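You operate a simulated robot arm through the tools that you are given. There is no shell and no other tool.

You run a simulated robot arm. Do the job below in one go: nothing can be reset, and whatever is moved stays where it is left.

TASK
Unlock the arm, open its air, then jog it to the yellow mark.
Fine: black arm switch to H, white jog button; raise the brass pins by the gold lever last.

It is judged by the outcome, as a careful person would: the job done as asked, and still so three seconds after it is handed in. It fails if anything else is knocked over, pushed out of place, dropped, spilled or broken.

THE ROBOT
A 7-joint arm with a two-finger parallel gripper, fixed in place. Base frame: the origin is at the foot of the arm, x ahead of it, y to its left, z up. Lengths are in m, angles in rad, forces in N, time in s.
Its first joint turns from -2.897 to 2.897 rad. Payload 4.4 kg.
The TCP is the grasp point between the finger pads, 0.023 m short of the fingertips. In the tool frame z runs along the fingers and y along their closing line. The gripper opens to 0.094 m. The fingers are 0.038 m wide and 0.01 m thick; the gripper's body (0.054 by 0.096 m) begins 0.039 m behind the TCP.
Orientation is that of the tool frame in the base frame, as a unit quaternion [w, x, y, z]. With the fingers straight down and closing along the base's y, the tool's x points along the base's -x, its y along +y and its z along -z.

THE INTERFACE
- The arm moves only by the tool nudge_tool. Its argument "series" is a list of rows, each a list of 7 numbers: the shift along the base's x, y, z in units of 400 mm (1.0 is 400 mm), then the turn, a rotation vector about the base's x, y, z in units of 180 degrees (1.0 is 180 degrees), then the opening, from 0 (shut) to 1 (fully open). In form: [[x, y, z, wx, wy, wz, jaw], ...]. A call has 1 to 20 rows; each row is the pose to reach, as a shift and turn from the pose commanded when the call began. A call with a number of a shift or a turn outside -1 to 1 is refused whole. Each row takes 0.2 s and may step no farther than 0.05 m and 0.15 rad from the row before; otherwise, or with a gripper value out of range, the whole call is refused. Where a pose cannot be reached the arm comes as near as it can. A force on the tool above 90 N (or 10 N above the force at the start of the call, whichever is more), or a blocked arm, ends the call early, and 0.2 s more pass. Each finger travels about 0.072 m/s and halts on what it meets, pressing with about 29 N; the grip force reading is that of the motor and also rises with nothing between the fingers. The clock runs only during rows and for 0.2 s after the last one: add rows that repeat a pose to give the fingers time. It gives the time, the measured TCP pose, the force on the tool (base axes), the opening and the grip force at its end, in the units of the frame above (readings bear some noise), with the torque about the TCP (base axes, N m) and any sound that the robot's microphone picked up.
- Cameras (640 x 400 px; columns grow to the right, rows downward): "scene" is fixed at [0.049, 0.5004, 1.3127]; the picture's right is [0.41, -0.91, 0.00], its down [-0.37, -0.17, -0.91] and it looks along [0.83, 0.37, -0.41] (base axes); focal length 342 px, centre (320, 200). "wrist" rides on the gripper at [0.086, 0.016, -0.075] in the tool frame; the picture's right is [-0.18, 0.98, 0.00], its down [-0.58, -0.11, -0.81] and it looks along [-0.79, -0.15, 0.59] (tool axes); focal length 243 px, centre (320, 200). There is no depth. A picture from a camera that has moved, and an enlarged one, comes with that camera's place and axes in the base frame and with its lens.
- capture(camera): a new picture of that camera. No time passes.
- inspect(camera, box): a new picture of the part [left, top, right, bottom] of that camera's present view, enlarged. No time passes.
- hand_in(): hands the job in; it is judged then, once.

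Nothing tells you positions but the pictures and the camera data. Unless the task says otherwise, let go and move clear before handing in.

The tools are called after "Emit:" as a command line: name --pt "numbers of a row" for each row, then --argument value for the rest, lists and objects as JSON in quotes. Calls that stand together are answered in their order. nudge_tool: Moves the arm, as the interface text tells. Its arguments: {"type":"object","properties":{"series":{"type":"array","items":{"type":"array","items":{"type":"number"}}}},"required":["series"]} The other tools are called the same way: capture (camera) takes a picture; inspect (camera, box) takes an enlarged picture of a part of a camera's view; hand_in () hands the job in.

At the start:

```text
t: 0.0
eef_pos: [0.6434, 0.465, 1.0772]
tcp_rot: [0.0, 0.0, 1.0, 0.0]
force: [-0.7, 0.3, 0.1]
wrist_torque: [0.0, -0.02, 0.04]
width: 0.0937
finger_force: 0.1
```

scene: 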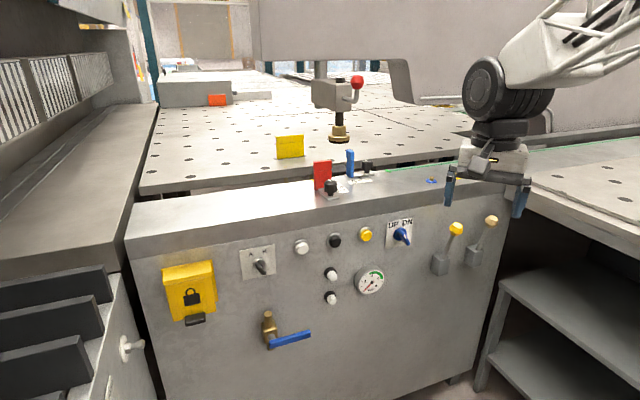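
wrist: 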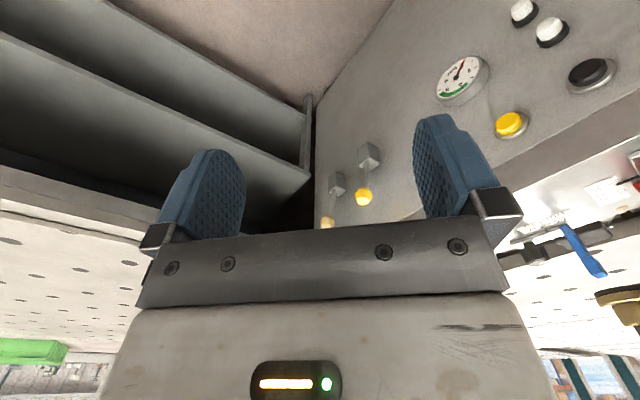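

I see a machine cabinet with a front panel (yellow lockout box, selector, valve with blue handle, buttons, levers) and a table with an arm on top. I'll enlarge the views before I move.

Emit:
inspect --camera "scene" --box '[140, 220, 340, 360]'

Emit:
inspect --camera "scene" --box '[280, 200, 520, 320]'

Emit:
inspect --camera "scene" --box '[260, 60, 460, 200]'

Emit:
inspect --camera "wrist" --box '[320, 0, 640, 200]'

Emit:
inspect --camera "wrist" --box '[480, 100, 640, 320]'

Emit:
inspect --camera "scene" --box '[140, 60, 340, 200]'

```text
2.86 times, centred on (240, 290) of scene
camera zoom: at [0.049, 0.5004, 1.3127], right [0.41, -0.91, 0.0], down [-0.37, -0.17, -0.91], along [0.83, 0.37, -0.41], focal length 978 px, centre (549, -57)
```

zoom: 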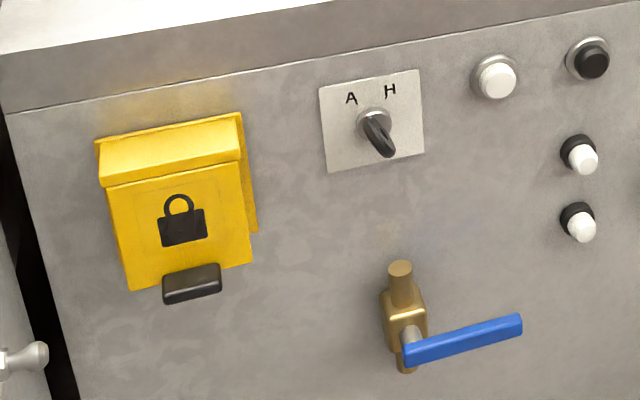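

```text
2.67 times, centred on (400, 260) of scene
camera zoom: at [0.049, 0.5004, 1.3127], right [0.41, -0.91, 0.0], down [-0.37, -0.17, -0.91], along [0.83, 0.37, -0.41], focal length 912 px, centre (107, 40)
```

zoom: 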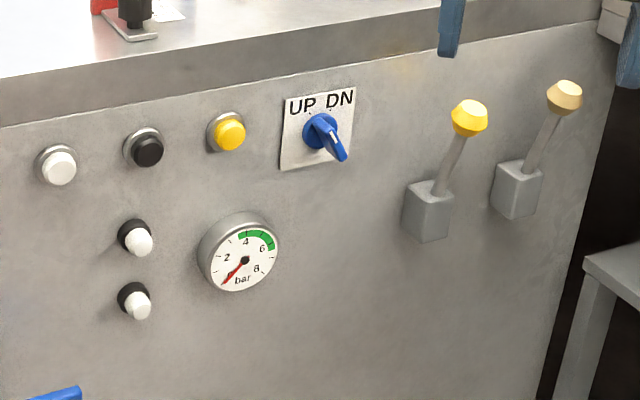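

```text
2.86 times, centred on (360, 130) of scene
camera zoom: at [0.049, 0.5004, 1.3127], right [0.41, -0.91, 0.0], down [-0.37, -0.17, -0.91], along [0.83, 0.37, -0.41], focal length 978 px, centre (206, 400)
```

zoom: 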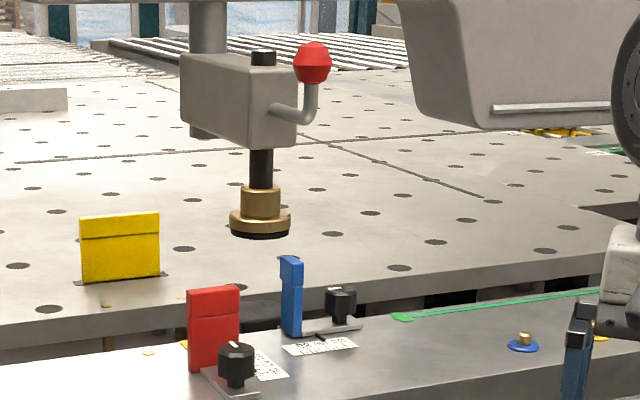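

```text
2.00 times, centred on (480, 100) of wrist
camera zoom: at [0.5575, 0.4827, 1.1528], right [0.18, 0.98, 0.0], down [0.58, -0.11, 0.81], along [0.79, -0.15, -0.59], focal length 485 px, centre (0, 400)
```

zoom: 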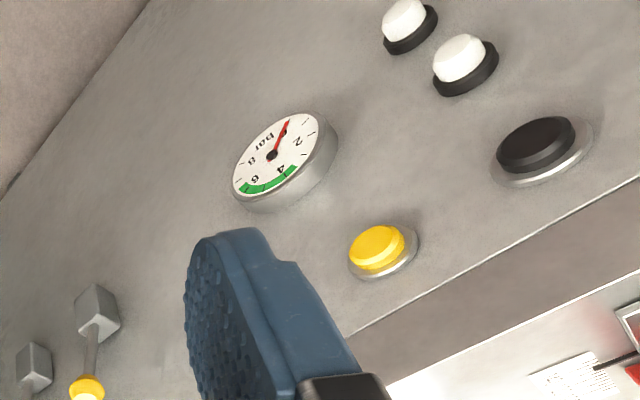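

```text
1.82 times, centred on (560, 210) of wrist
camera zoom: at [0.5575, 0.4827, 1.1528], right [0.18, 0.98, 0.0], down [0.58, -0.11, 0.81], along [0.79, -0.15, -0.59], focal length 441 px, centre (-116, 182)
```

zoom: 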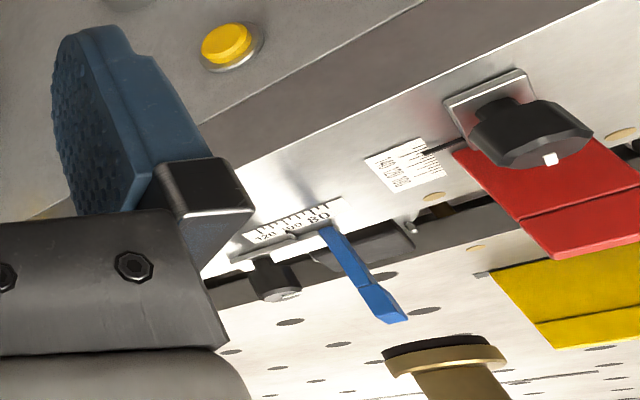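

```text
2.86 times, centred on (240, 130) of scene
camera zoom: at [0.049, 0.5004, 1.3127], right [0.41, -0.91, 0.0], down [-0.37, -0.17, -0.91], along [0.83, 0.37, -0.41], focal length 978 px, centre (549, 400)
```

zoom: 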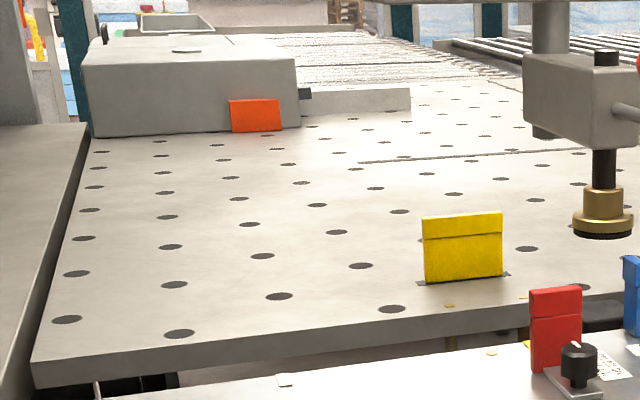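

The panel faces the robot at about 45°, roughly along the line through (0.83,0.71) and (0.69,0.84) at z≈0.85. I'll yaw the tool to face it and move left for closer looks at the lock box, the A/H switch and the buttons.

Emit:
nudge_tool --pt "-0.06 0.06 0 0 0 0.044 0.5" --pt "-0.12 0.12 0 0 0 0.088 0.2" --pt "-0.18 0.18 0 0 0 0.132 0" --pt "-0.24 0.24 0 0 0 0.176 0" --pt "-0.3 0.3 0 0 0 0.22 0" --pt "-0.36 0.36 0 0 0 0.266 0" --pt "-0.42 0.42 0 0 0 0.266 0" --pt "-0.48 0.48 0 0 0 0.266 0"

Emit:
capture --camera "wrist"

Emit:
capture --camera "scene"

```text
t: 1.8
eef_pos: [0.4523, 0.6576, 1.078]
tcp_rot: [0.0, -0.406, 0.914, 0.0]
force: [-0.2, -0.6, 0.1]
wrist_torque: [-0.03, -0.02, -0.01]
width: 0.0
finger_force: 28.8
```

```text
taken
camera wrist: at [0.382, 0.6054, 1.1524], right [-0.61, 0.8, 0.0], down [0.47, 0.36, 0.81], along [0.64, 0.49, -0.59], focal length 243 px, centre (320, 200)
```

wrist: 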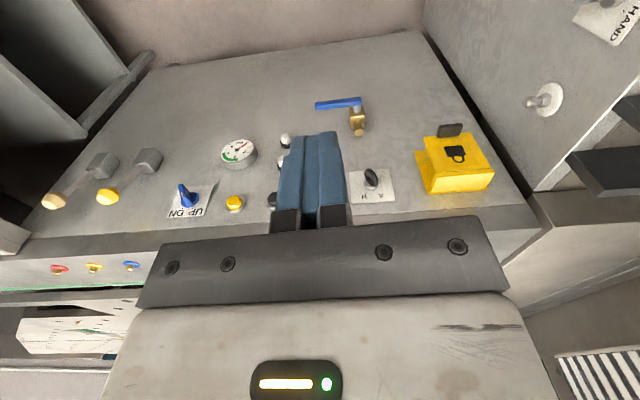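

```text
taken
```

scene: 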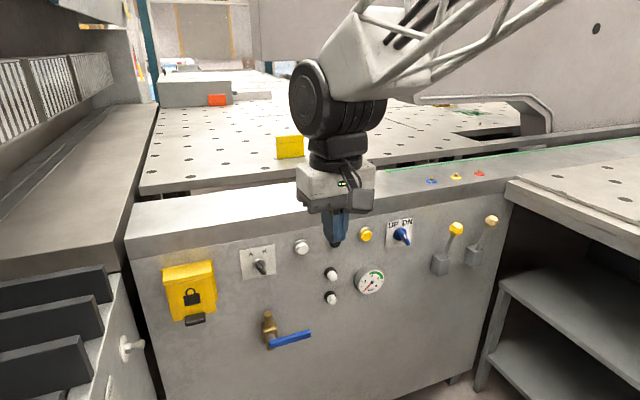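

The panel is now in full view, along with three coloured pins on the top and a "HAND" knob on the left wall. I'll enlarge these.

Emit:
inspect --camera "wrist" --box '[400, 80, 560, 220]'

Emit:
inspect --camera "wrist" --box '[500, 0, 640, 140]'

Emit:
inspect --camera "wrist" --box '[20, 120, 180, 290]'

Emit:
inspect --camera "scene" --box '[400, 80, 560, 220]'

Emit:
inspect --camera "wrist" --box '[280, 80, 420, 220]'

Emit:
inspect --camera "scene" --box '[0, 240, 180, 400]'

Emit:
inspect --camera "wrist" --box '[160, 120, 300, 240]'

```text
2.86 times, centred on (480, 150) of wrist
camera zoom: at [0.382, 0.6054, 1.1524], right [-0.61, 0.8, 0.0], down [0.47, 0.36, 0.81], along [0.64, 0.49, -0.59], focal length 693 px, centre (-137, 343)
```

zoom: 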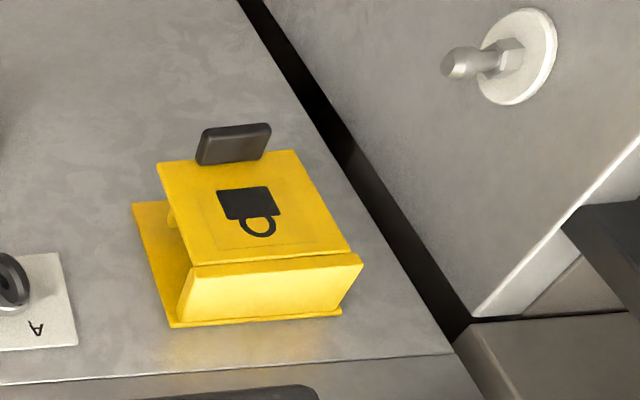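

```text
2.86 times, centred on (570, 70) of wrist
camera zoom: at [0.382, 0.6054, 1.1524], right [-0.61, 0.8, 0.0], down [0.47, 0.36, 0.81], along [0.64, 0.49, -0.59], focal length 693 px, centre (-394, 571)
```

zoom: 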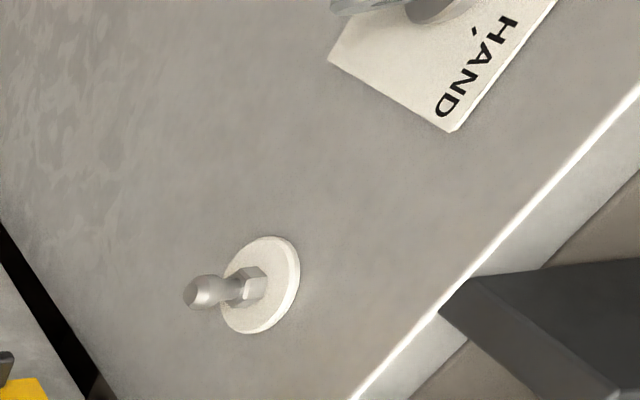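

```text
2.35 times, centred on (100, 205) of wrist
camera zoom: at [0.382, 0.6054, 1.1524], right [-0.61, 0.8, 0.0], down [0.47, 0.36, 0.81], along [0.64, 0.49, -0.59], focal length 571 px, centre (838, 188)
```

zoom: 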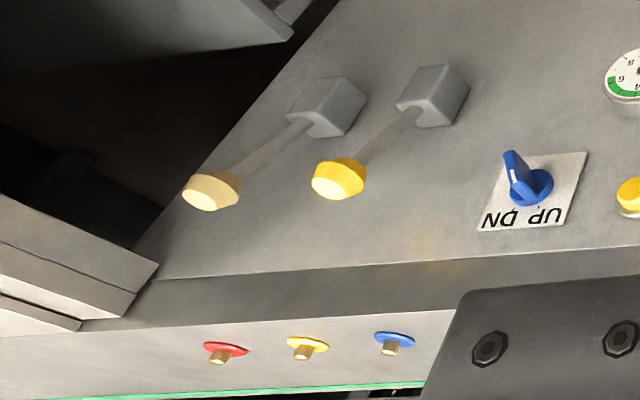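

```text
2.86 times, centred on (480, 150) of scene
camera zoom: at [0.049, 0.5004, 1.3127], right [0.41, -0.91, 0.0], down [-0.37, -0.17, -0.91], along [0.83, 0.37, -0.41], focal length 978 px, centre (-137, 343)
```

zoom: 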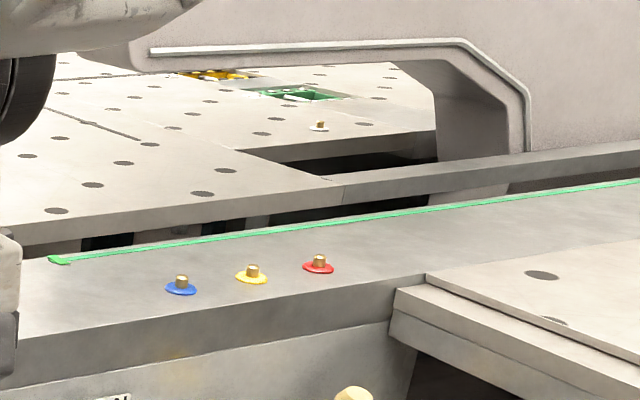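

```text
2.86 times, centred on (350, 150) of wrist
camera zoom: at [0.382, 0.6054, 1.1524], right [-0.61, 0.8, 0.0], down [0.47, 0.36, 0.81], along [0.64, 0.49, -0.59], focal length 693 px, centre (234, 343)
```

zoom: 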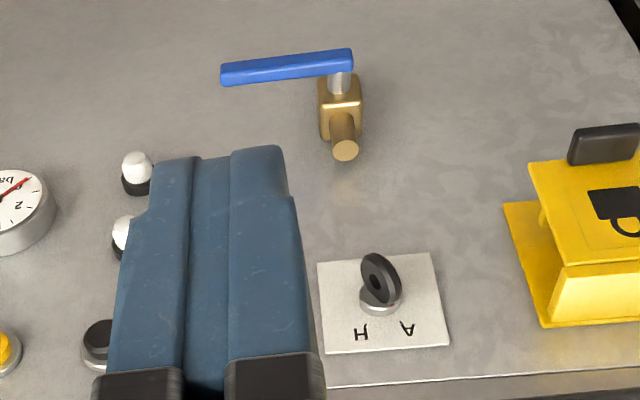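

```text
2.50 times, centred on (90, 320) of scene
camera zoom: at [0.049, 0.5004, 1.3127], right [0.41, -0.91, 0.0], down [-0.37, -0.17, -0.91], along [0.83, 0.37, -0.41], focal length 855 px, centre (895, -100)
```

zoom: 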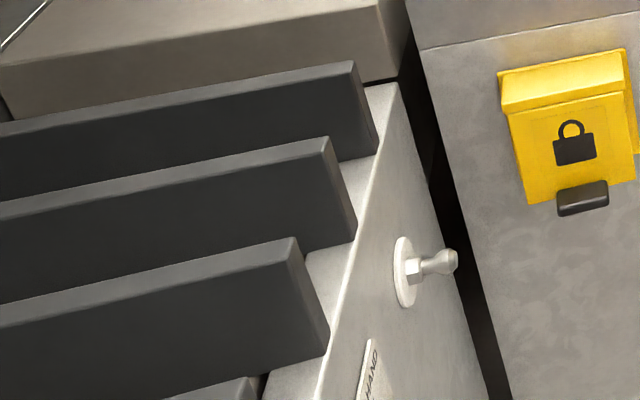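

```text
3.33 times, centred on (230, 180) of wrist
camera zoom: at [0.382, 0.6054, 1.1524], right [-0.61, 0.8, 0.0], down [0.47, 0.36, 0.81], along [0.64, 0.49, -0.59], focal length 809 px, centre (620, 267)
```

zoom: 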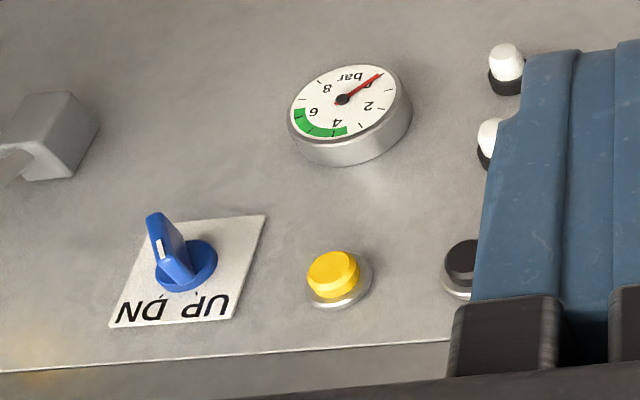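

The gauge reads 0 bar, the yellow cover appears to be hinged at the top with a black grip at the bottom, and the valve handle is horizontal. Next I'll tilt the camera up to see the machine's own arm and the yellow mark.

Emit:
nudge_tool --pt "0 0 0.08 0.026 -0.033 0 0" --pt "0 0 0.16 0.052 -0.066 0 0" --pt "0 0 0.24 0.078 -0.099 0 0" --pt "0 0 0.32 0.104 -0.132 0 0"

Emit:
capture --camera "wrist"

Emit:
capture --camera "scene"

```text
t: 2.8
eef_pos: [0.4516, 0.657, 1.2062]
tcp_rot: [0.254, -0.39, 0.883, 0.064]
force: [0.0, 0.1, 0.2]
wrist_torque: [-0.02, -0.02, -0.04]
width: 0.0
finger_force: 28.4
```

```text
taken
camera wrist: at [0.362, 0.5888, 1.2262], right [-0.61, 0.79, 0.01], down [0.09, 0.06, 0.99], along [0.79, 0.6, -0.1], focal length 243 px, centre (320, 200)
```

wrist: 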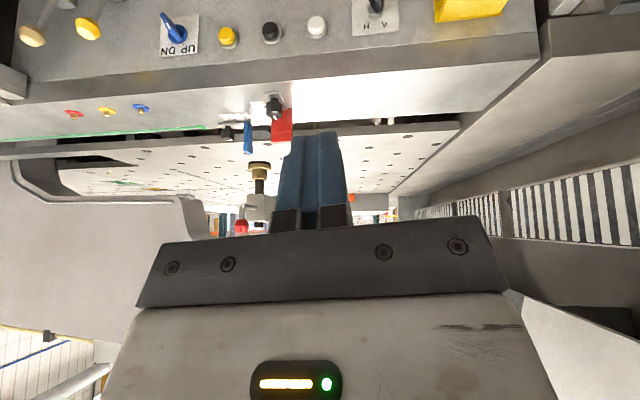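

```text
taken
```

scene: 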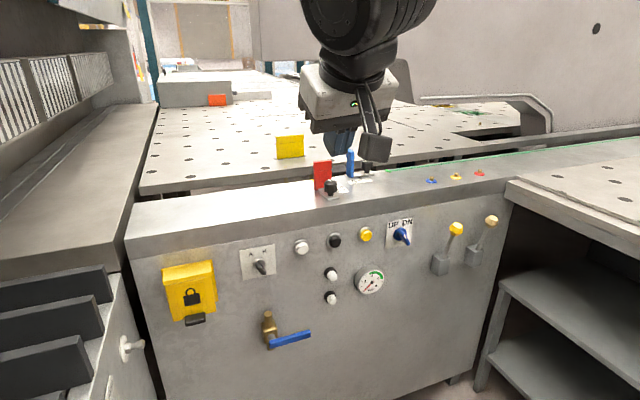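

The gripper hides part of the machine's clamp head. I'll zoom in on what's visible around it and on the red stop and its ruler.

Emit:
inspect --camera "wrist" --box '[180, 80, 320, 240]'

Emit:
inspect --camera "wrist" --box '[0, 80, 200, 220]'

Emit:
inspect --camera "wrist" --box '[320, 80, 520, 240]'

Emit:
inspect --camera "scene" --box '[300, 120, 400, 210]'

Emit:
inspect --camera "scene" --box '[140, 60, 320, 180]'

```text
2.50 times, centred on (250, 160) of wrist
camera zoom: at [0.362, 0.5888, 1.2262], right [-0.61, 0.79, 0.01], down [0.09, 0.06, 0.99], along [0.79, 0.6, -0.1], focal length 606 px, centre (495, 300)
```

zoom: 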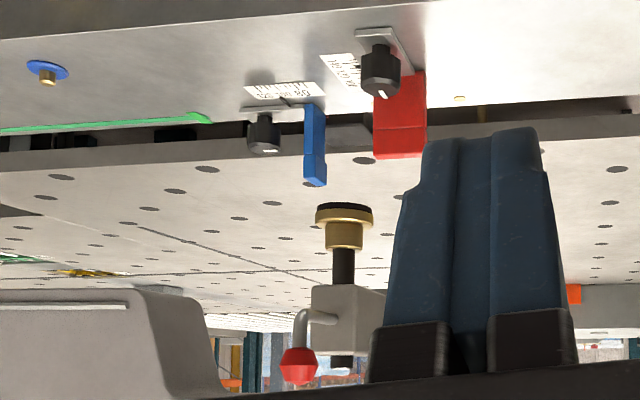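

```text
2.86 times, centred on (100, 150) of wrist
camera zoom: at [0.362, 0.5888, 1.2262], right [-0.61, 0.79, 0.01], down [0.09, 0.06, 0.99], along [0.79, 0.6, -0.1], focal length 693 px, centre (949, 343)
```

zoom: 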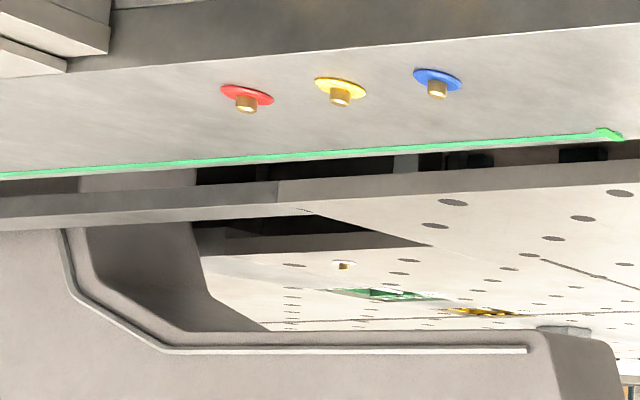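

```text
2.50 times, centred on (420, 160) of wrist
camera zoom: at [0.362, 0.5888, 1.2262], right [-0.61, 0.79, 0.01], down [0.09, 0.06, 0.99], along [0.79, 0.6, -0.1], focal length 606 px, centre (70, 300)
```

zoom: 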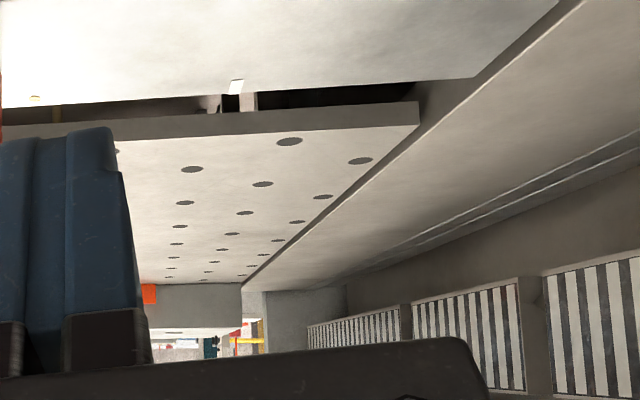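

```text
4.44 times, centred on (350, 165) of scene
camera zoom: at [0.049, 0.5004, 1.3127], right [0.41, -0.91, 0.0], down [-0.37, -0.17, -0.91], along [0.83, 0.37, -0.41], focal length 1520 px, centre (187, 356)
```

zoom: 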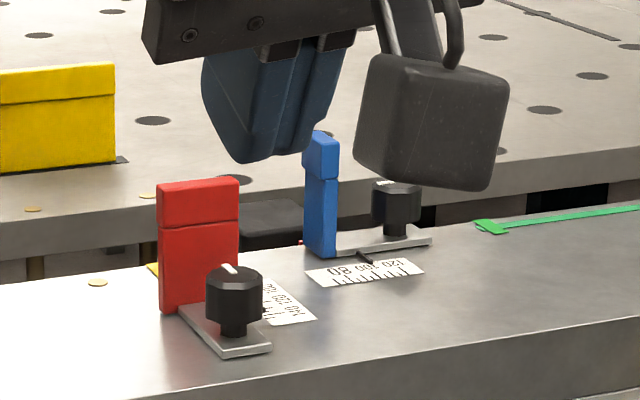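

```text
3.33 times, centred on (230, 120) of scene
camera zoom: at [0.049, 0.5004, 1.3127], right [0.41, -0.91, 0.0], down [-0.37, -0.17, -0.91], along [0.83, 0.37, -0.41], focal length 1140 px, centre (620, 467)
```

zoom: 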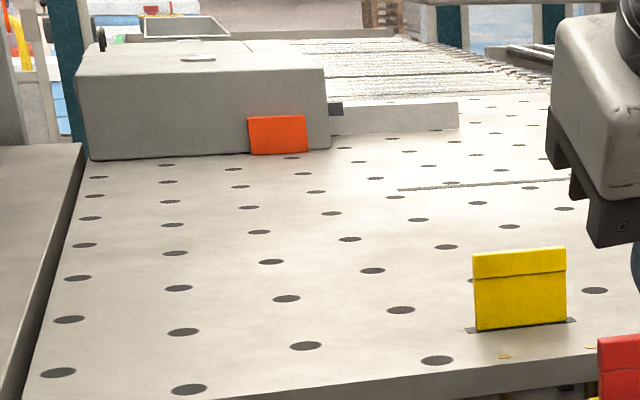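

The machine's clamp head (red-ball lever, brass foot) hangs from the grey beam, with the ball near (0.93,0.79,1.23). I'll move right so both cameras see the head and beam unobstructed.

Emit:
nudge_tool --pt "0.07 -0.09 0.02 0 0 -0.03 0" --pt "0.14 -0.18 0.04 0 0 -0.06 0" --pt "0.21 -0.27 0.06 0 0 -0.06 0" --pt "0.28 -0.36 0.08 0 0 -0.06 0" --pt "0.35 -0.45 0.1 0 0 -0.06 0" --pt "0.42 -0.54 0.12 0 0 -0.06 0" --pt "0.49 -0.63 0.14 0 0 -0.06 0"

Emit:
capture --camera "wrist"

Emit:
capture --camera "scene"

Emit:
inspect --camera "scene" --box '[240, 0, 480, 150]'

Emit:
inspect --camera "wrist" --box '[340, 60, 640, 260]'

```text
t: 4.4
eef_pos: [0.6484, 0.406, 1.2616]
tcp_rot: [0.258, -0.307, 0.915, 0.04]
force: [-0.9, 0.7, -0.1]
wrist_torque: [0.03, 0.02, 0.0]
width: 0.0
finger_force: 28.8
```

```text
taken
camera wrist: at [0.5465, 0.3548, 1.2821], right [-0.45, 0.89, 0.01], down [0.1, 0.04, 0.99], along [0.89, 0.45, -0.1], focal length 243 px, centre (320, 200)
```

wrist: 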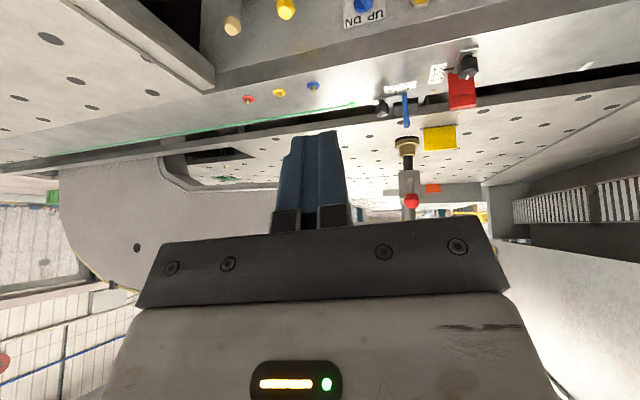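

```text
taken
```

scene: 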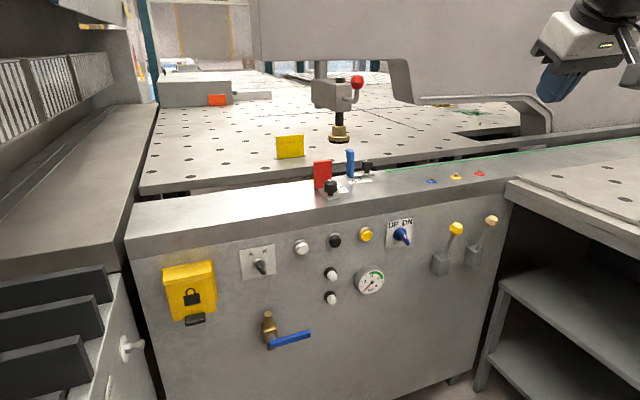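

```text
2.67 times, centred on (360, 75) of scene
camera zoom: at [0.049, 0.5004, 1.3127], right [0.41, -0.91, 0.0], down [-0.37, -0.17, -0.91], along [0.83, 0.37, -0.41], focal length 912 px, centre (213, 533)
```

zoom: 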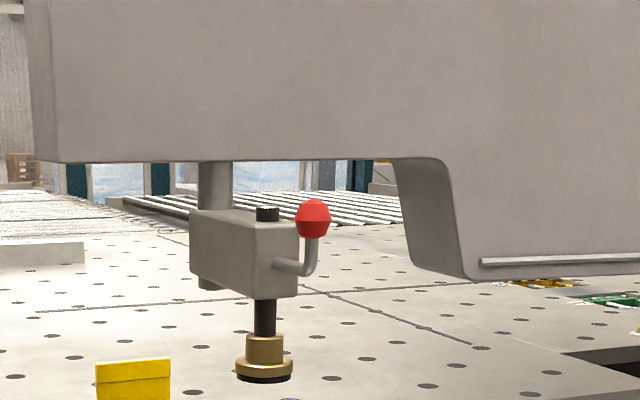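

```text
2.00 times, centred on (490, 160) of wrist
camera zoom: at [0.5465, 0.3548, 1.2821], right [-0.45, 0.89, 0.01], down [0.1, 0.04, 0.99], along [0.89, 0.45, -0.1], focal length 485 px, centre (-20, 280)
```

zoom: 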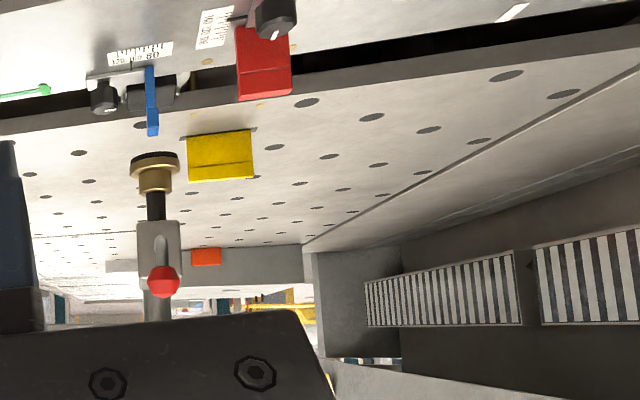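

I'll now point the tool horizontally at the panel. That puts the wrist camera below the hand looking up, so I can see under the yellow cover.

Emit:
nudge_tool --pt "-0.05 0.0833 -0.0583 0.0242 -0.0233 0.0075 0" --pt "-0.1 0.1667 -0.1167 0.0483 -0.0465 0.0151 0" --pt "-0.15 0.25 -0.175 0.0725 -0.0698 0.0226 0" --pt "-0.2 0.3333 -0.2333 0.0967 -0.093 0.0302 0" --pt "-0.25 0.4167 -0.2917 0.1209 -0.1163 0.0377 0" --pt "-0.3 0.5 -0.35 0.145 -0.1396 0.0452 0" --pt "-0.35 0.5833 -0.4083 0.1692 -0.1628 0.0528 0" --pt "-0.4 0.6667 -0.4667 0.1934 -0.1861 0.0603 0" --pt "-0.45 0.75 -0.525 0.2175 -0.2093 0.0679 0" --pt "-0.5 0.83 -0.583 0.2417 -0.2326 0.0754 0"

Emit:
capture --camera "scene"

Emit:
capture --camera "wrist"

```text
t: 6.6
eef_pos: [0.4492, 0.7369, 1.0287]
tcp_rot: [0.646, -0.286, 0.646, 0.29]
force: [0.2, 1.3, 0.3]
wrist_torque: [-0.02, -0.01, 0.0]
width: 0.0
finger_force: 29.3
```

```text
taken
```

scene: 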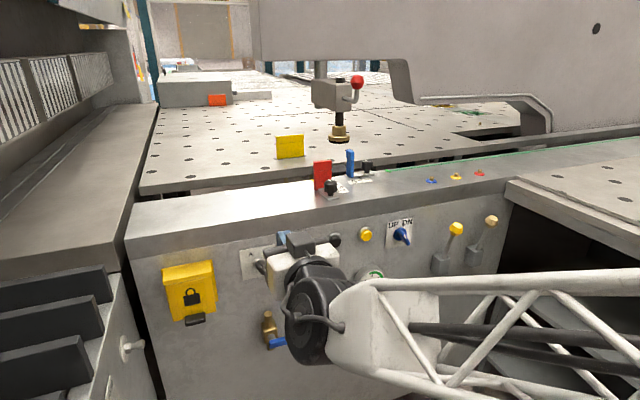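

```text
taken
camera wrist: at [0.3864, 0.6933, 0.9425], right [-0.73, 0.66, 0.19], down [-0.46, -0.67, 0.58], along [0.51, 0.34, 0.79], focal length 243 px, centre (320, 200)
```

wrist: 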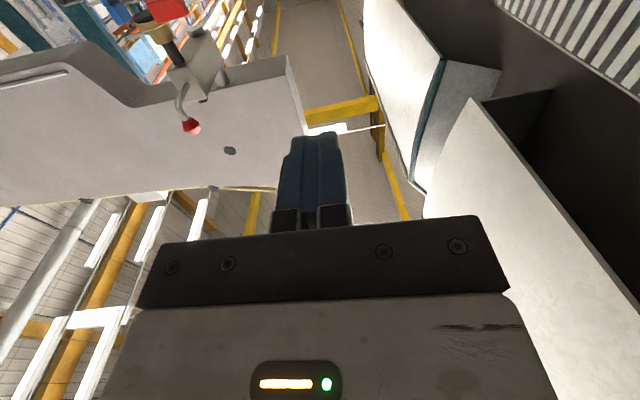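

The reach is fine in this pose. Next I'll go lower, beside the box, to look up under the yellow cover.

Emit:
nudge_tool --pt "-0.02 0.04 -0.11 0 0 0 0" --pt "-0.04 0.08 -0.22 0 0 0 0" --pt "-0.06 0.12 -0.33 0 0 0 0" --pt "-0.08 0.16 -0.44 0 0 0 0" --pt "-0.1 0.2 -0.55 0 0 0 0" --pt "-0.107 0.217 -0.66 0 0 0 0" --pt "-0.107 0.217 -0.77 0 0 0 0"

Emit:
capture --camera "wrist"

Emit:
capture --camera "scene"

```text
t: 8.2
eef_pos: [0.4052, 0.8247, 0.7211]
tcp_rot: [0.646, -0.288, 0.646, 0.288]
force: [0.0, 0.3, 0.6]
wrist_torque: [0.01, 0.04, 0.0]
width: 0.0002
finger_force: 29.0
```

```text
taken
camera wrist: at [0.3429, 0.7814, 0.6351], right [-0.73, 0.66, 0.19], down [-0.46, -0.67, 0.58], along [0.51, 0.34, 0.79], focal length 243 px, centre (320, 200)
```

wrist: 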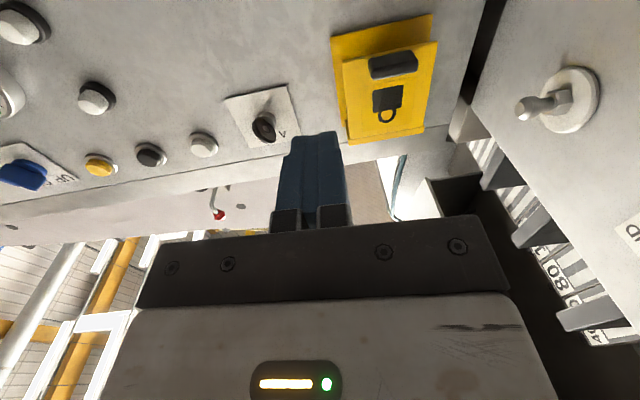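

```text
taken
```

scene: 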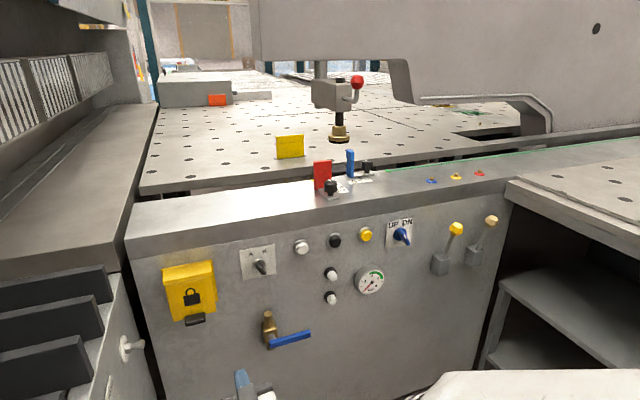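

Emit:
inspect --camera "wrist" --box '[310, 0, 470, 150]'

Emit:
inspect --camera "wrist" --box '[60, 60, 310, 240]'

Emit:
inspect --camera "wrist" --box '[440, 40, 640, 340]'

```text
2.67 times, centred on (390, 75) of wrist
camera zoom: at [0.3429, 0.7814, 0.6351], right [-0.73, 0.66, 0.19], down [-0.46, -0.67, 0.58], along [0.51, 0.34, 0.79], focal length 647 px, centre (133, 533)
```

zoom: 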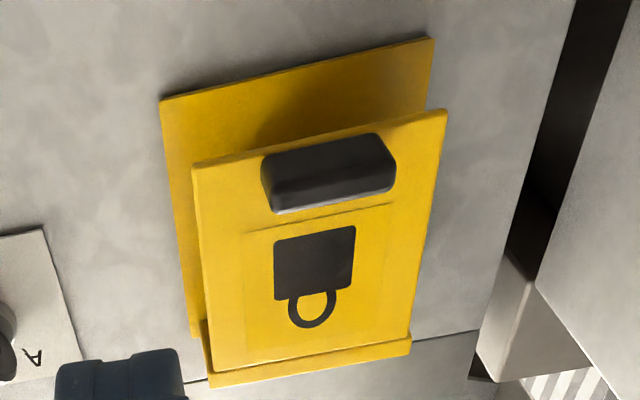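

```text
2.22 times, centred on (185, 150) of wrist
camera zoom: at [0.3429, 0.7814, 0.6351], right [-0.73, 0.66, 0.19], down [-0.46, -0.67, 0.58], along [0.51, 0.34, 0.79], focal length 539 px, centre (620, 311)
```

zoom: 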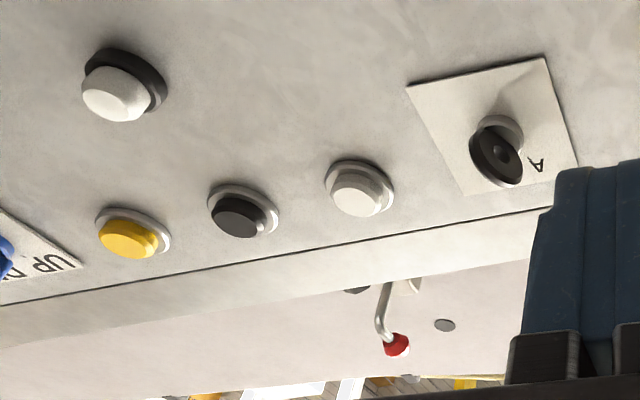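

```text
1.33 times, centred on (540, 190) of wrist
camera zoom: at [0.3429, 0.7814, 0.6351], right [-0.73, 0.66, 0.19], down [-0.46, -0.67, 0.58], along [0.51, 0.34, 0.79], focal length 324 px, centre (27, 213)
```

zoom: 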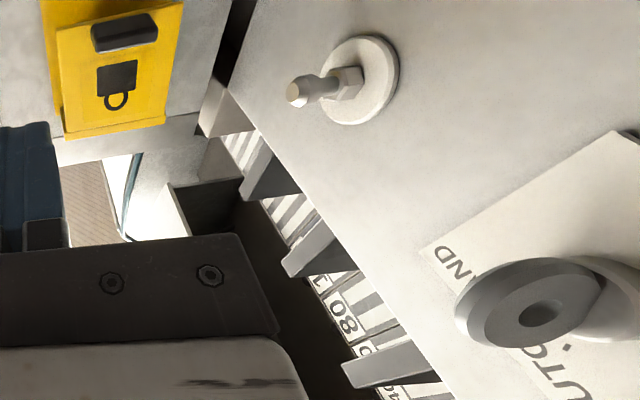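

The yellow padlock cover is a hood hinged at the top near z 0.865. Its free lower edge is at about z 0.75, standing roughly 5 cm off the panel, with the black grip on it. I'll slide the closed fingertips under the lower edge before lifting.

Emit:
nudge_tool --pt "-0.081 0.073 -0.04 0 0 0 0" --pt "-0.022 0.138 -0.04 0 0 0 0" --pt "0.037 0.203 -0.04 0 0 0 0" --pt "0.096 0.269 -0.04 0 0 0 0" --pt "0.155 0.334 -0.04 0 0 0 0" --pt "0.19 0.373 -0.04 0 0 0 0" --pt "0.214 0.3995 -0.04 0 0 0 0"

Emit:
capture --camera "wrist"

Emit:
inspect --camera "scene" --box '[120, 230, 300, 370]'

```text
t: 9.8
eef_pos: [0.4917, 0.9847, 0.7046]
tcp_rot: [0.646, -0.288, 0.646, 0.287]
force: [0.1, -0.5, 0.6]
wrist_torque: [0.0, 0.01, -0.04]
width: 0.0
finger_force: 28.9
```

```text
taken
camera wrist: at [0.4291, 0.941, 0.6184], right [-0.73, 0.66, 0.18], down [-0.46, -0.67, 0.58], along [0.51, 0.34, 0.79], focal length 243 px, centre (320, 200)
```

wrist: 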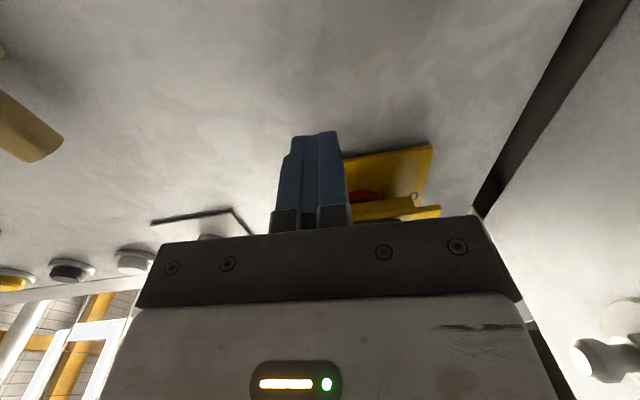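

```text
2.86 times, centred on (210, 300) of scene
camera zoom: at [0.049, 0.5004, 1.3127], right [0.41, -0.91, 0.0], down [-0.37, -0.17, -0.91], along [0.83, 0.37, -0.41], focal length 978 px, centre (634, -86)
```

zoom: 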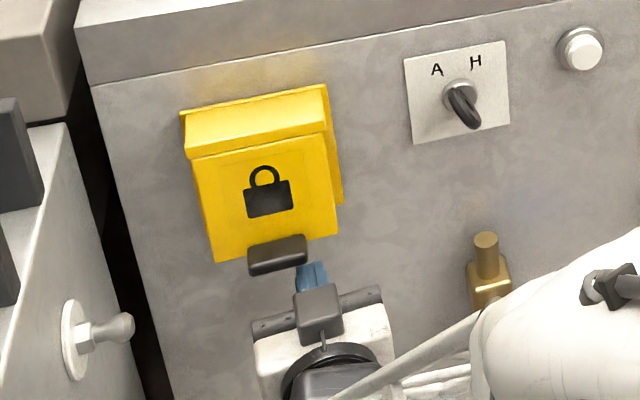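

There's something red hidden under the cover, so I'll zoom in on it.

Emit:
inspect --camera "wrist" --box '[330, 130, 450, 220]'

```text
4.44 times, centred on (390, 175) of wrist
camera zoom: at [0.4291, 0.941, 0.6184], right [-0.73, 0.66, 0.18], down [-0.46, -0.67, 0.58], along [0.51, 0.34, 0.79], focal length 1078 px, centre (9, 311)
```

zoom: 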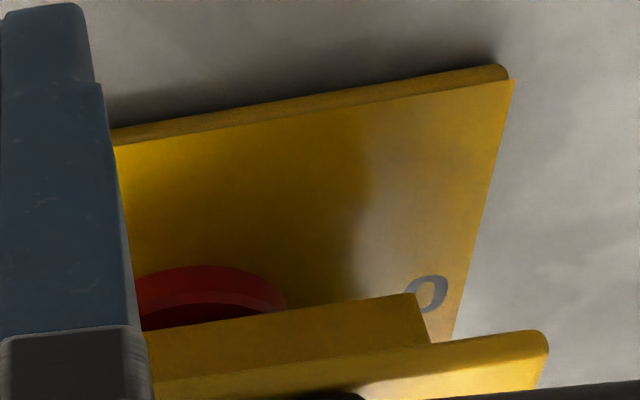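

Under the cover is a red rotary dial marked "0". I'll lift the hood with the fingertips, following its arc outward and up.

Emit:
nudge_tool --pt "0 0 0.03 0 0 0 0" --pt "0 0 0.054 0 0 0 0" --pt "-0.0385 -0.0427 0.104 0 0 0 0" --pt "-0.0636 -0.0705 0.154 0 0 0 0" --pt "-0.0804 -0.0891 0.204 0 0 0 0" --pt "-0.0887 -0.0984 0.254 0 0 0 0" --pt "-0.0887 -0.0984 0.304 0 0 0 0" --pt "-0.0887 -0.0984 0.354 0 0 0 0"

Emit:
capture --camera "wrist"

Emit:
inspect --camera "scene" --box '[120, 210, 300, 350]'

```text
t: 10.8
eef_pos: [0.4652, 0.9536, 0.7374]
tcp_rot: [0.638, -0.294, 0.653, 0.282]
force: [-0.9, 0.9, -4.0]
wrist_torque: [-0.04, 0.01, 0.05]
width: 0.0001
finger_force: 28.7
stopped in row 4: the force on the tool passed its limit at 104 N (the readings are from after the stop); the commanded pose is now the measured one
```

```text
taken
camera wrist: at [0.4022, 0.9077, 0.6527], right [-0.73, 0.66, 0.18], down [-0.45, -0.66, 0.6], along [0.51, 0.36, 0.78], focal length 243 px, centre (320, 200)
```

wrist: 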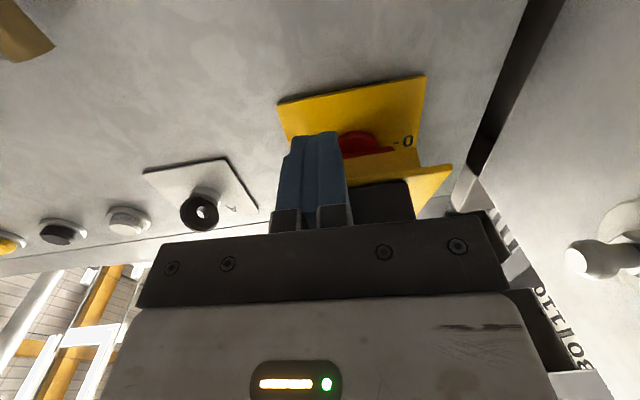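

```text
2.86 times, centred on (210, 280) of scene
camera zoom: at [0.049, 0.5004, 1.3127], right [0.41, -0.91, 0.0], down [-0.37, -0.17, -0.91], along [0.83, 0.37, -0.41], focal length 978 px, centre (634, -29)
```

zoom: 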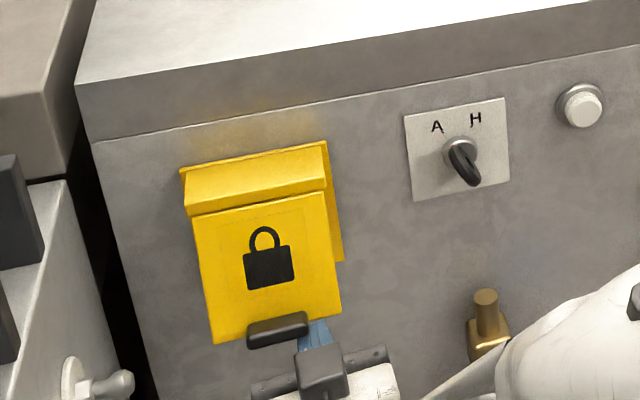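

The rotary dial is confirmed. The front flap actually hinges at the fold (z≈0.85, n≈1.06 along the panel normal), so a straight upward push jams it. I'll back down, pitch the fingers up about 50° and come up behind the flap.

Emit:
nudge_tool --pt "-0.0335 -0.0371 -0.075 0 0 0 0" --pt "-0.0335 -0.0371 -0.1175 0 0 0 0" --pt "-0.0335 -0.0371 -0.1175 0.0306 -0.0271 -0.0001 0" --pt "-0.0335 -0.0371 -0.1175 0.0611 -0.0543 -0.0002 0" --pt "-0.0335 -0.0371 -0.1175 0.0917 -0.0814 -0.0003 0" --pt "-0.0335 -0.0371 -0.1175 0.1223 -0.1086 -0.0005 0" --pt "-0.0335 -0.0371 -0.1175 0.1529 -0.1357 -0.0006 0" --pt "-0.0335 -0.0371 -0.1175 0.1834 -0.1629 -0.0007 0" --pt "-0.0335 -0.0371 -0.1175 0.214 -0.19 -0.0008 0"

Emit:
inspect --camera "scene" --box '[120, 230, 300, 370]'

Emit:
capture --camera "wrist"

```text
t: 12.8
eef_pos: [0.4443, 0.9414, 0.6917]
tcp_rot: [0.86, -0.129, 0.32, 0.376]
force: [-1.1, -2.7, -9.7]
wrist_torque: [0.14, -0.24, 0.05]
width: 0.0003
finger_force: 29.1
out of reach, approached as far as the arm can: row 8, 9
```

```text
2.86 times, centred on (210, 300) of scene
camera zoom: at [0.049, 0.5004, 1.3127], right [0.41, -0.91, 0.0], down [-0.37, -0.17, -0.91], along [0.83, 0.37, -0.41], focal length 978 px, centre (634, -86)
```

zoom: 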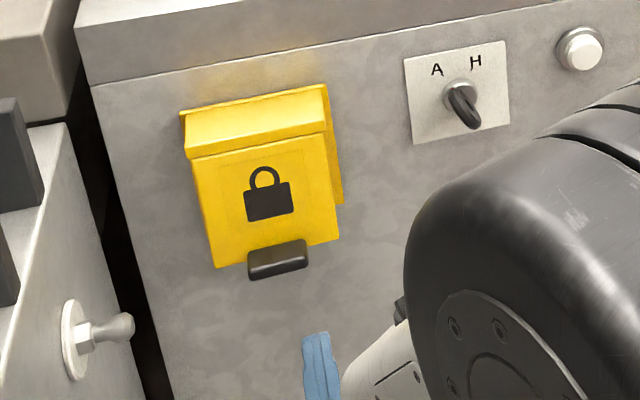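

```text
taken
camera wrist: at [0.4428, 0.9678, 0.5784], right [-0.81, 0.57, 0.14], down [-0.58, -0.78, -0.24], along [-0.03, -0.28, 0.96], focal length 243 px, centre (320, 200)
```

wrist: 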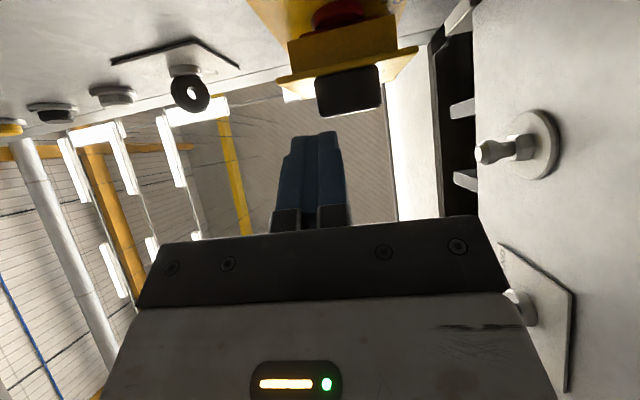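

The tool reached roughly 50° of pitch. I'll check the whole scene for arm clearance before going on.

Emit:
capture --camera "scene"

Emit:
inspect --camera "wrist" --box '[230, 0, 440, 140]'

```text
taken
```

scene: 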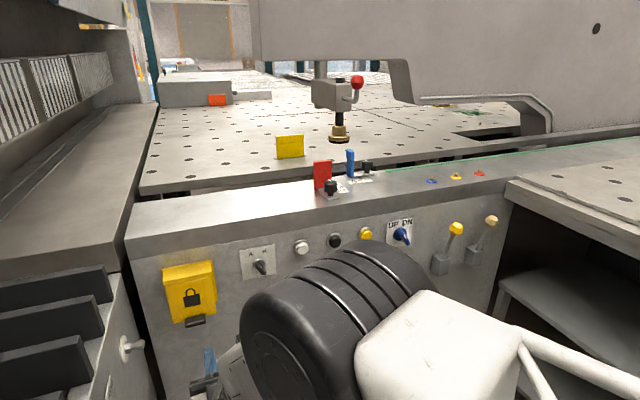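

```text
2.86 times, centred on (335, 70) of wrist
camera zoom: at [0.4428, 0.9678, 0.5784], right [-0.81, 0.57, 0.14], down [-0.58, -0.78, -0.24], along [-0.03, -0.28, 0.96], focal length 693 px, centre (277, 571)
```

zoom: 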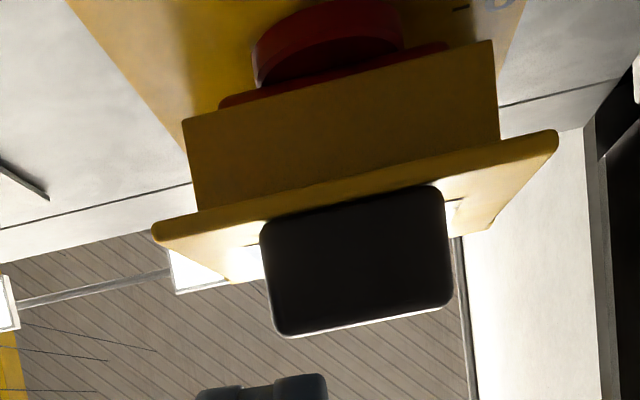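

From below, the black tab protrudes about 3 cm from the flap, which makes a good ledge to lift by. I'll return the tool to horizontal and position the fingertips just under the tab.

Emit:
nudge_tool --pt "-0.01 -0.01 0 -0.0296 0.0261 0.0012 0" --pt "-0.02 -0.02 0 -0.0591 0.0522 0.0024 0" --pt "-0.02 -0.02 0 -0.0887 0.0783 0.0036 0" --pt "-0.02 -0.02 0 -0.1182 0.1044 0.0047 0" --pt "-0.02 -0.02 0 -0.1478 0.1305 0.0059 0" --pt "-0.02 -0.02 0 -0.1773 0.1566 0.0071 0" --pt "-0.02 0.0 0 -0.2069 0.1827 0.0083 0" --pt "0.0207 0.0766 0.021 -0.2069 0.1827 0.0083 0"

Emit:
inspect --camera "scene" --box '[120, 230, 300, 370]'

Emit:
capture --camera "wrist"

```text
t: 14.6
eef_pos: [0.451, 0.9739, 0.6985]
tcp_rot: [0.645, -0.293, 0.641, 0.296]
force: [-0.4, 0.4, -0.8]
wrist_torque: [-0.01, 0.0, 0.03]
width: 0.0
finger_force: 28.9
```

```text
2.86 times, centred on (210, 300) of scene
camera zoom: at [0.049, 0.5004, 1.3127], right [0.41, -0.91, 0.0], down [-0.37, -0.17, -0.91], along [0.83, 0.37, -0.41], focal length 978 px, centre (634, -86)
```

zoom: 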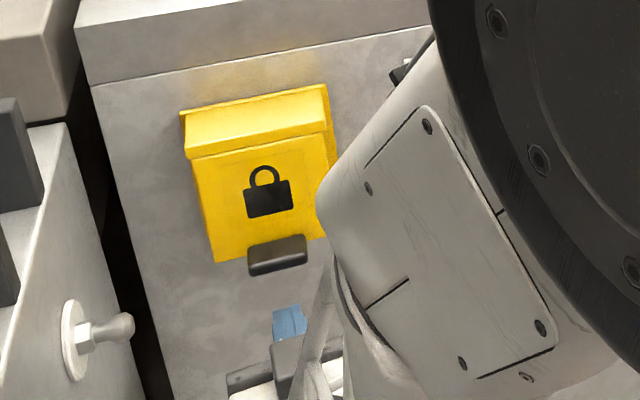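

```text
taken
camera wrist: at [0.3907, 0.9284, 0.6122], right [-0.75, 0.64, 0.19], down [-0.44, -0.69, 0.58], along [0.5, 0.35, 0.8], focal length 243 px, centre (320, 200)
```

wrist: 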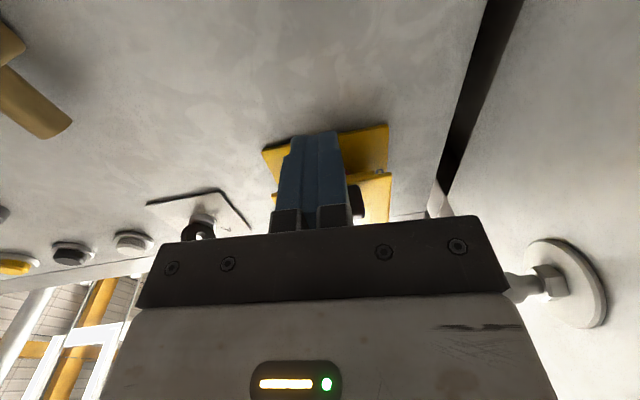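

The fingertips are now centred just below the tab. I'll lift it along its arc, outward and up.

Emit:
nudge_tool --pt "0 0 0.04 0 0 0 0" --pt "0 0 0.07 0 0 0 0" --pt "0 0 0.096 0 0 0 0" --pt "-0.0218 -0.0241 0.126 0 0 0 0" --pt "-0.0603 -0.0668 0.171 0 0 0 0" --pt "-0.0804 -0.0891 0.226 0 0 0 0" --pt "-0.0887 -0.0984 0.289 0 0 0 0" --pt "-0.0887 -0.0984 0.331 0 0 0 0"

Emit:
inspect --camera "scene" --box '[120, 210, 300, 350]'

Emit:
capture --camera "wrist"

```text
t: 15.7
eef_pos: [0.4296, 0.9498, 0.7444]
tcp_rot: [0.638, -0.301, 0.645, 0.293]
force: [-1.8, -0.6, -4.0]
wrist_torque: [-0.06, 0.04, -0.02]
width: 0.0
finger_force: 29.1
stopped in row 5: the force on the tool passed its limit at 101 N (the readings are from after the stop); the commanded pose is now the measured one
```

```text
2.86 times, centred on (210, 280) of scene
camera zoom: at [0.049, 0.5004, 1.3127], right [0.41, -0.91, 0.0], down [-0.37, -0.17, -0.91], along [0.83, 0.37, -0.41], focal length 978 px, centre (634, -29)
```

zoom: 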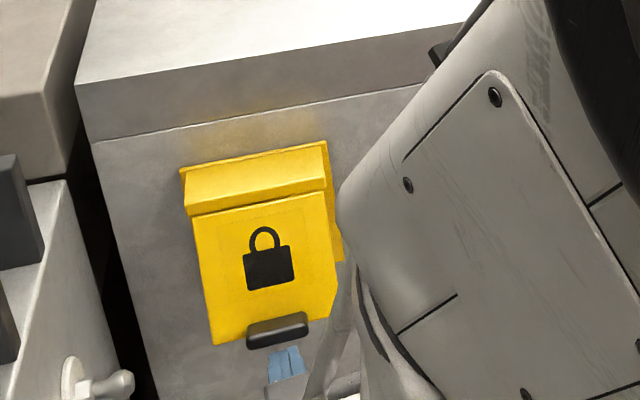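

```text
taken
camera wrist: at [0.3688, 0.9015, 0.6594], right [-0.75, 0.64, 0.18], down [-0.44, -0.68, 0.59], along [0.5, 0.37, 0.79], focal length 243 px, centre (320, 200)
```

wrist: 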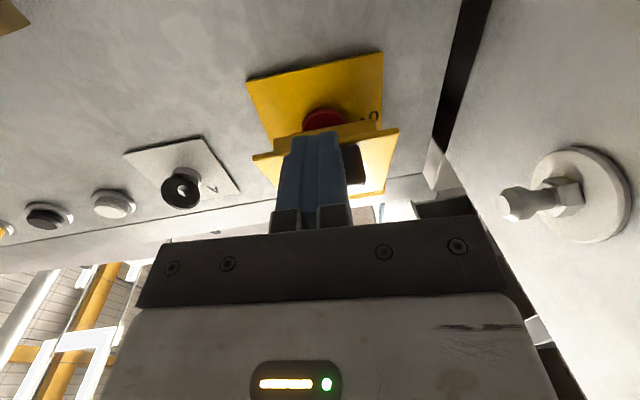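

The lift works, but the force spikes, probably because the hinge is heavily damped and I moved too fast. I'll keep going in much smaller steps.

Emit:
nudge_tool --pt "-0.003 -0.004 0.008 0 0 0 0" --pt "-0.007 -0.007 0.016 0 0 0 0" --pt "-0.01 -0.011 0.024 0 0 0 0" --pt "-0.013 -0.015 0.032 0 0 0 0" --pt "-0.017 -0.019 0.04 0 0 0 0" --pt "-0.02 -0.022 0.05 0 0 0 0" --pt "-0.023 -0.026 0.06 0 0 0 0" --pt "-0.027 -0.03 0.07 0 0 0 0" --pt "-0.03 -0.033 0.08 0 0 0 0" --pt "-0.033 -0.037 0.09 0 0 0 0" --pt "-0.033 -0.037 0.1 0 0 0 0" --pt "-0.033 -0.037 0.11 0 0 0 0" --pt "-0.033 -0.037 0.12 0 0 0 0" --pt "-0.033 -0.037 0.13 0 0 0 0"

Emit:
inspect --camera "scene" --box '[120, 210, 300, 350]'

Emit:
capture --camera "wrist"

```text
t: 17.1
eef_pos: [0.4196, 0.936, 0.7543]
tcp_rot: [0.635, -0.304, 0.648, 0.291]
force: [-1.8, -0.9, -2.6]
wrist_torque: [-0.07, 0.06, -0.04]
width: 0.0
finger_force: 28.9
stopped in row 6: the force on the tool passed its limit at 95 N (the readings are from after the stop); the commanded pose is now the measured one
```

```text
2.86 times, centred on (210, 280) of scene
camera zoom: at [0.049, 0.5004, 1.3127], right [0.41, -0.91, 0.0], down [-0.37, -0.17, -0.91], along [0.83, 0.37, -0.41], focal length 978 px, centre (634, -29)
```

zoom: 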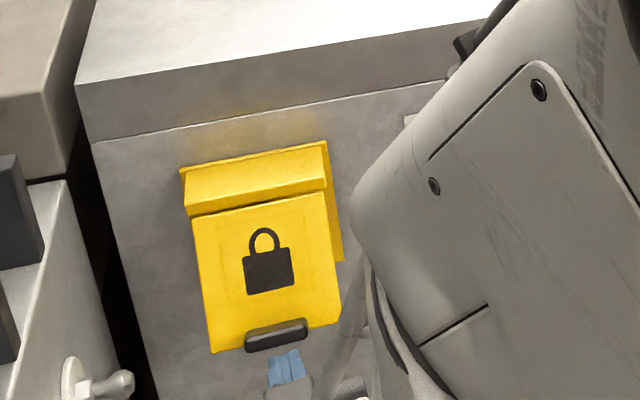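

```text
taken
camera wrist: at [0.3581, 0.8889, 0.6706], right [-0.75, 0.64, 0.17], down [-0.43, -0.67, 0.6], along [0.5, 0.38, 0.78], focal length 243 px, centre (320, 200)
```

wrist: 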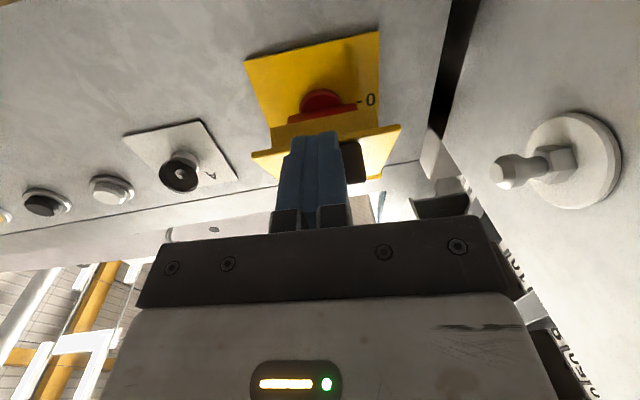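

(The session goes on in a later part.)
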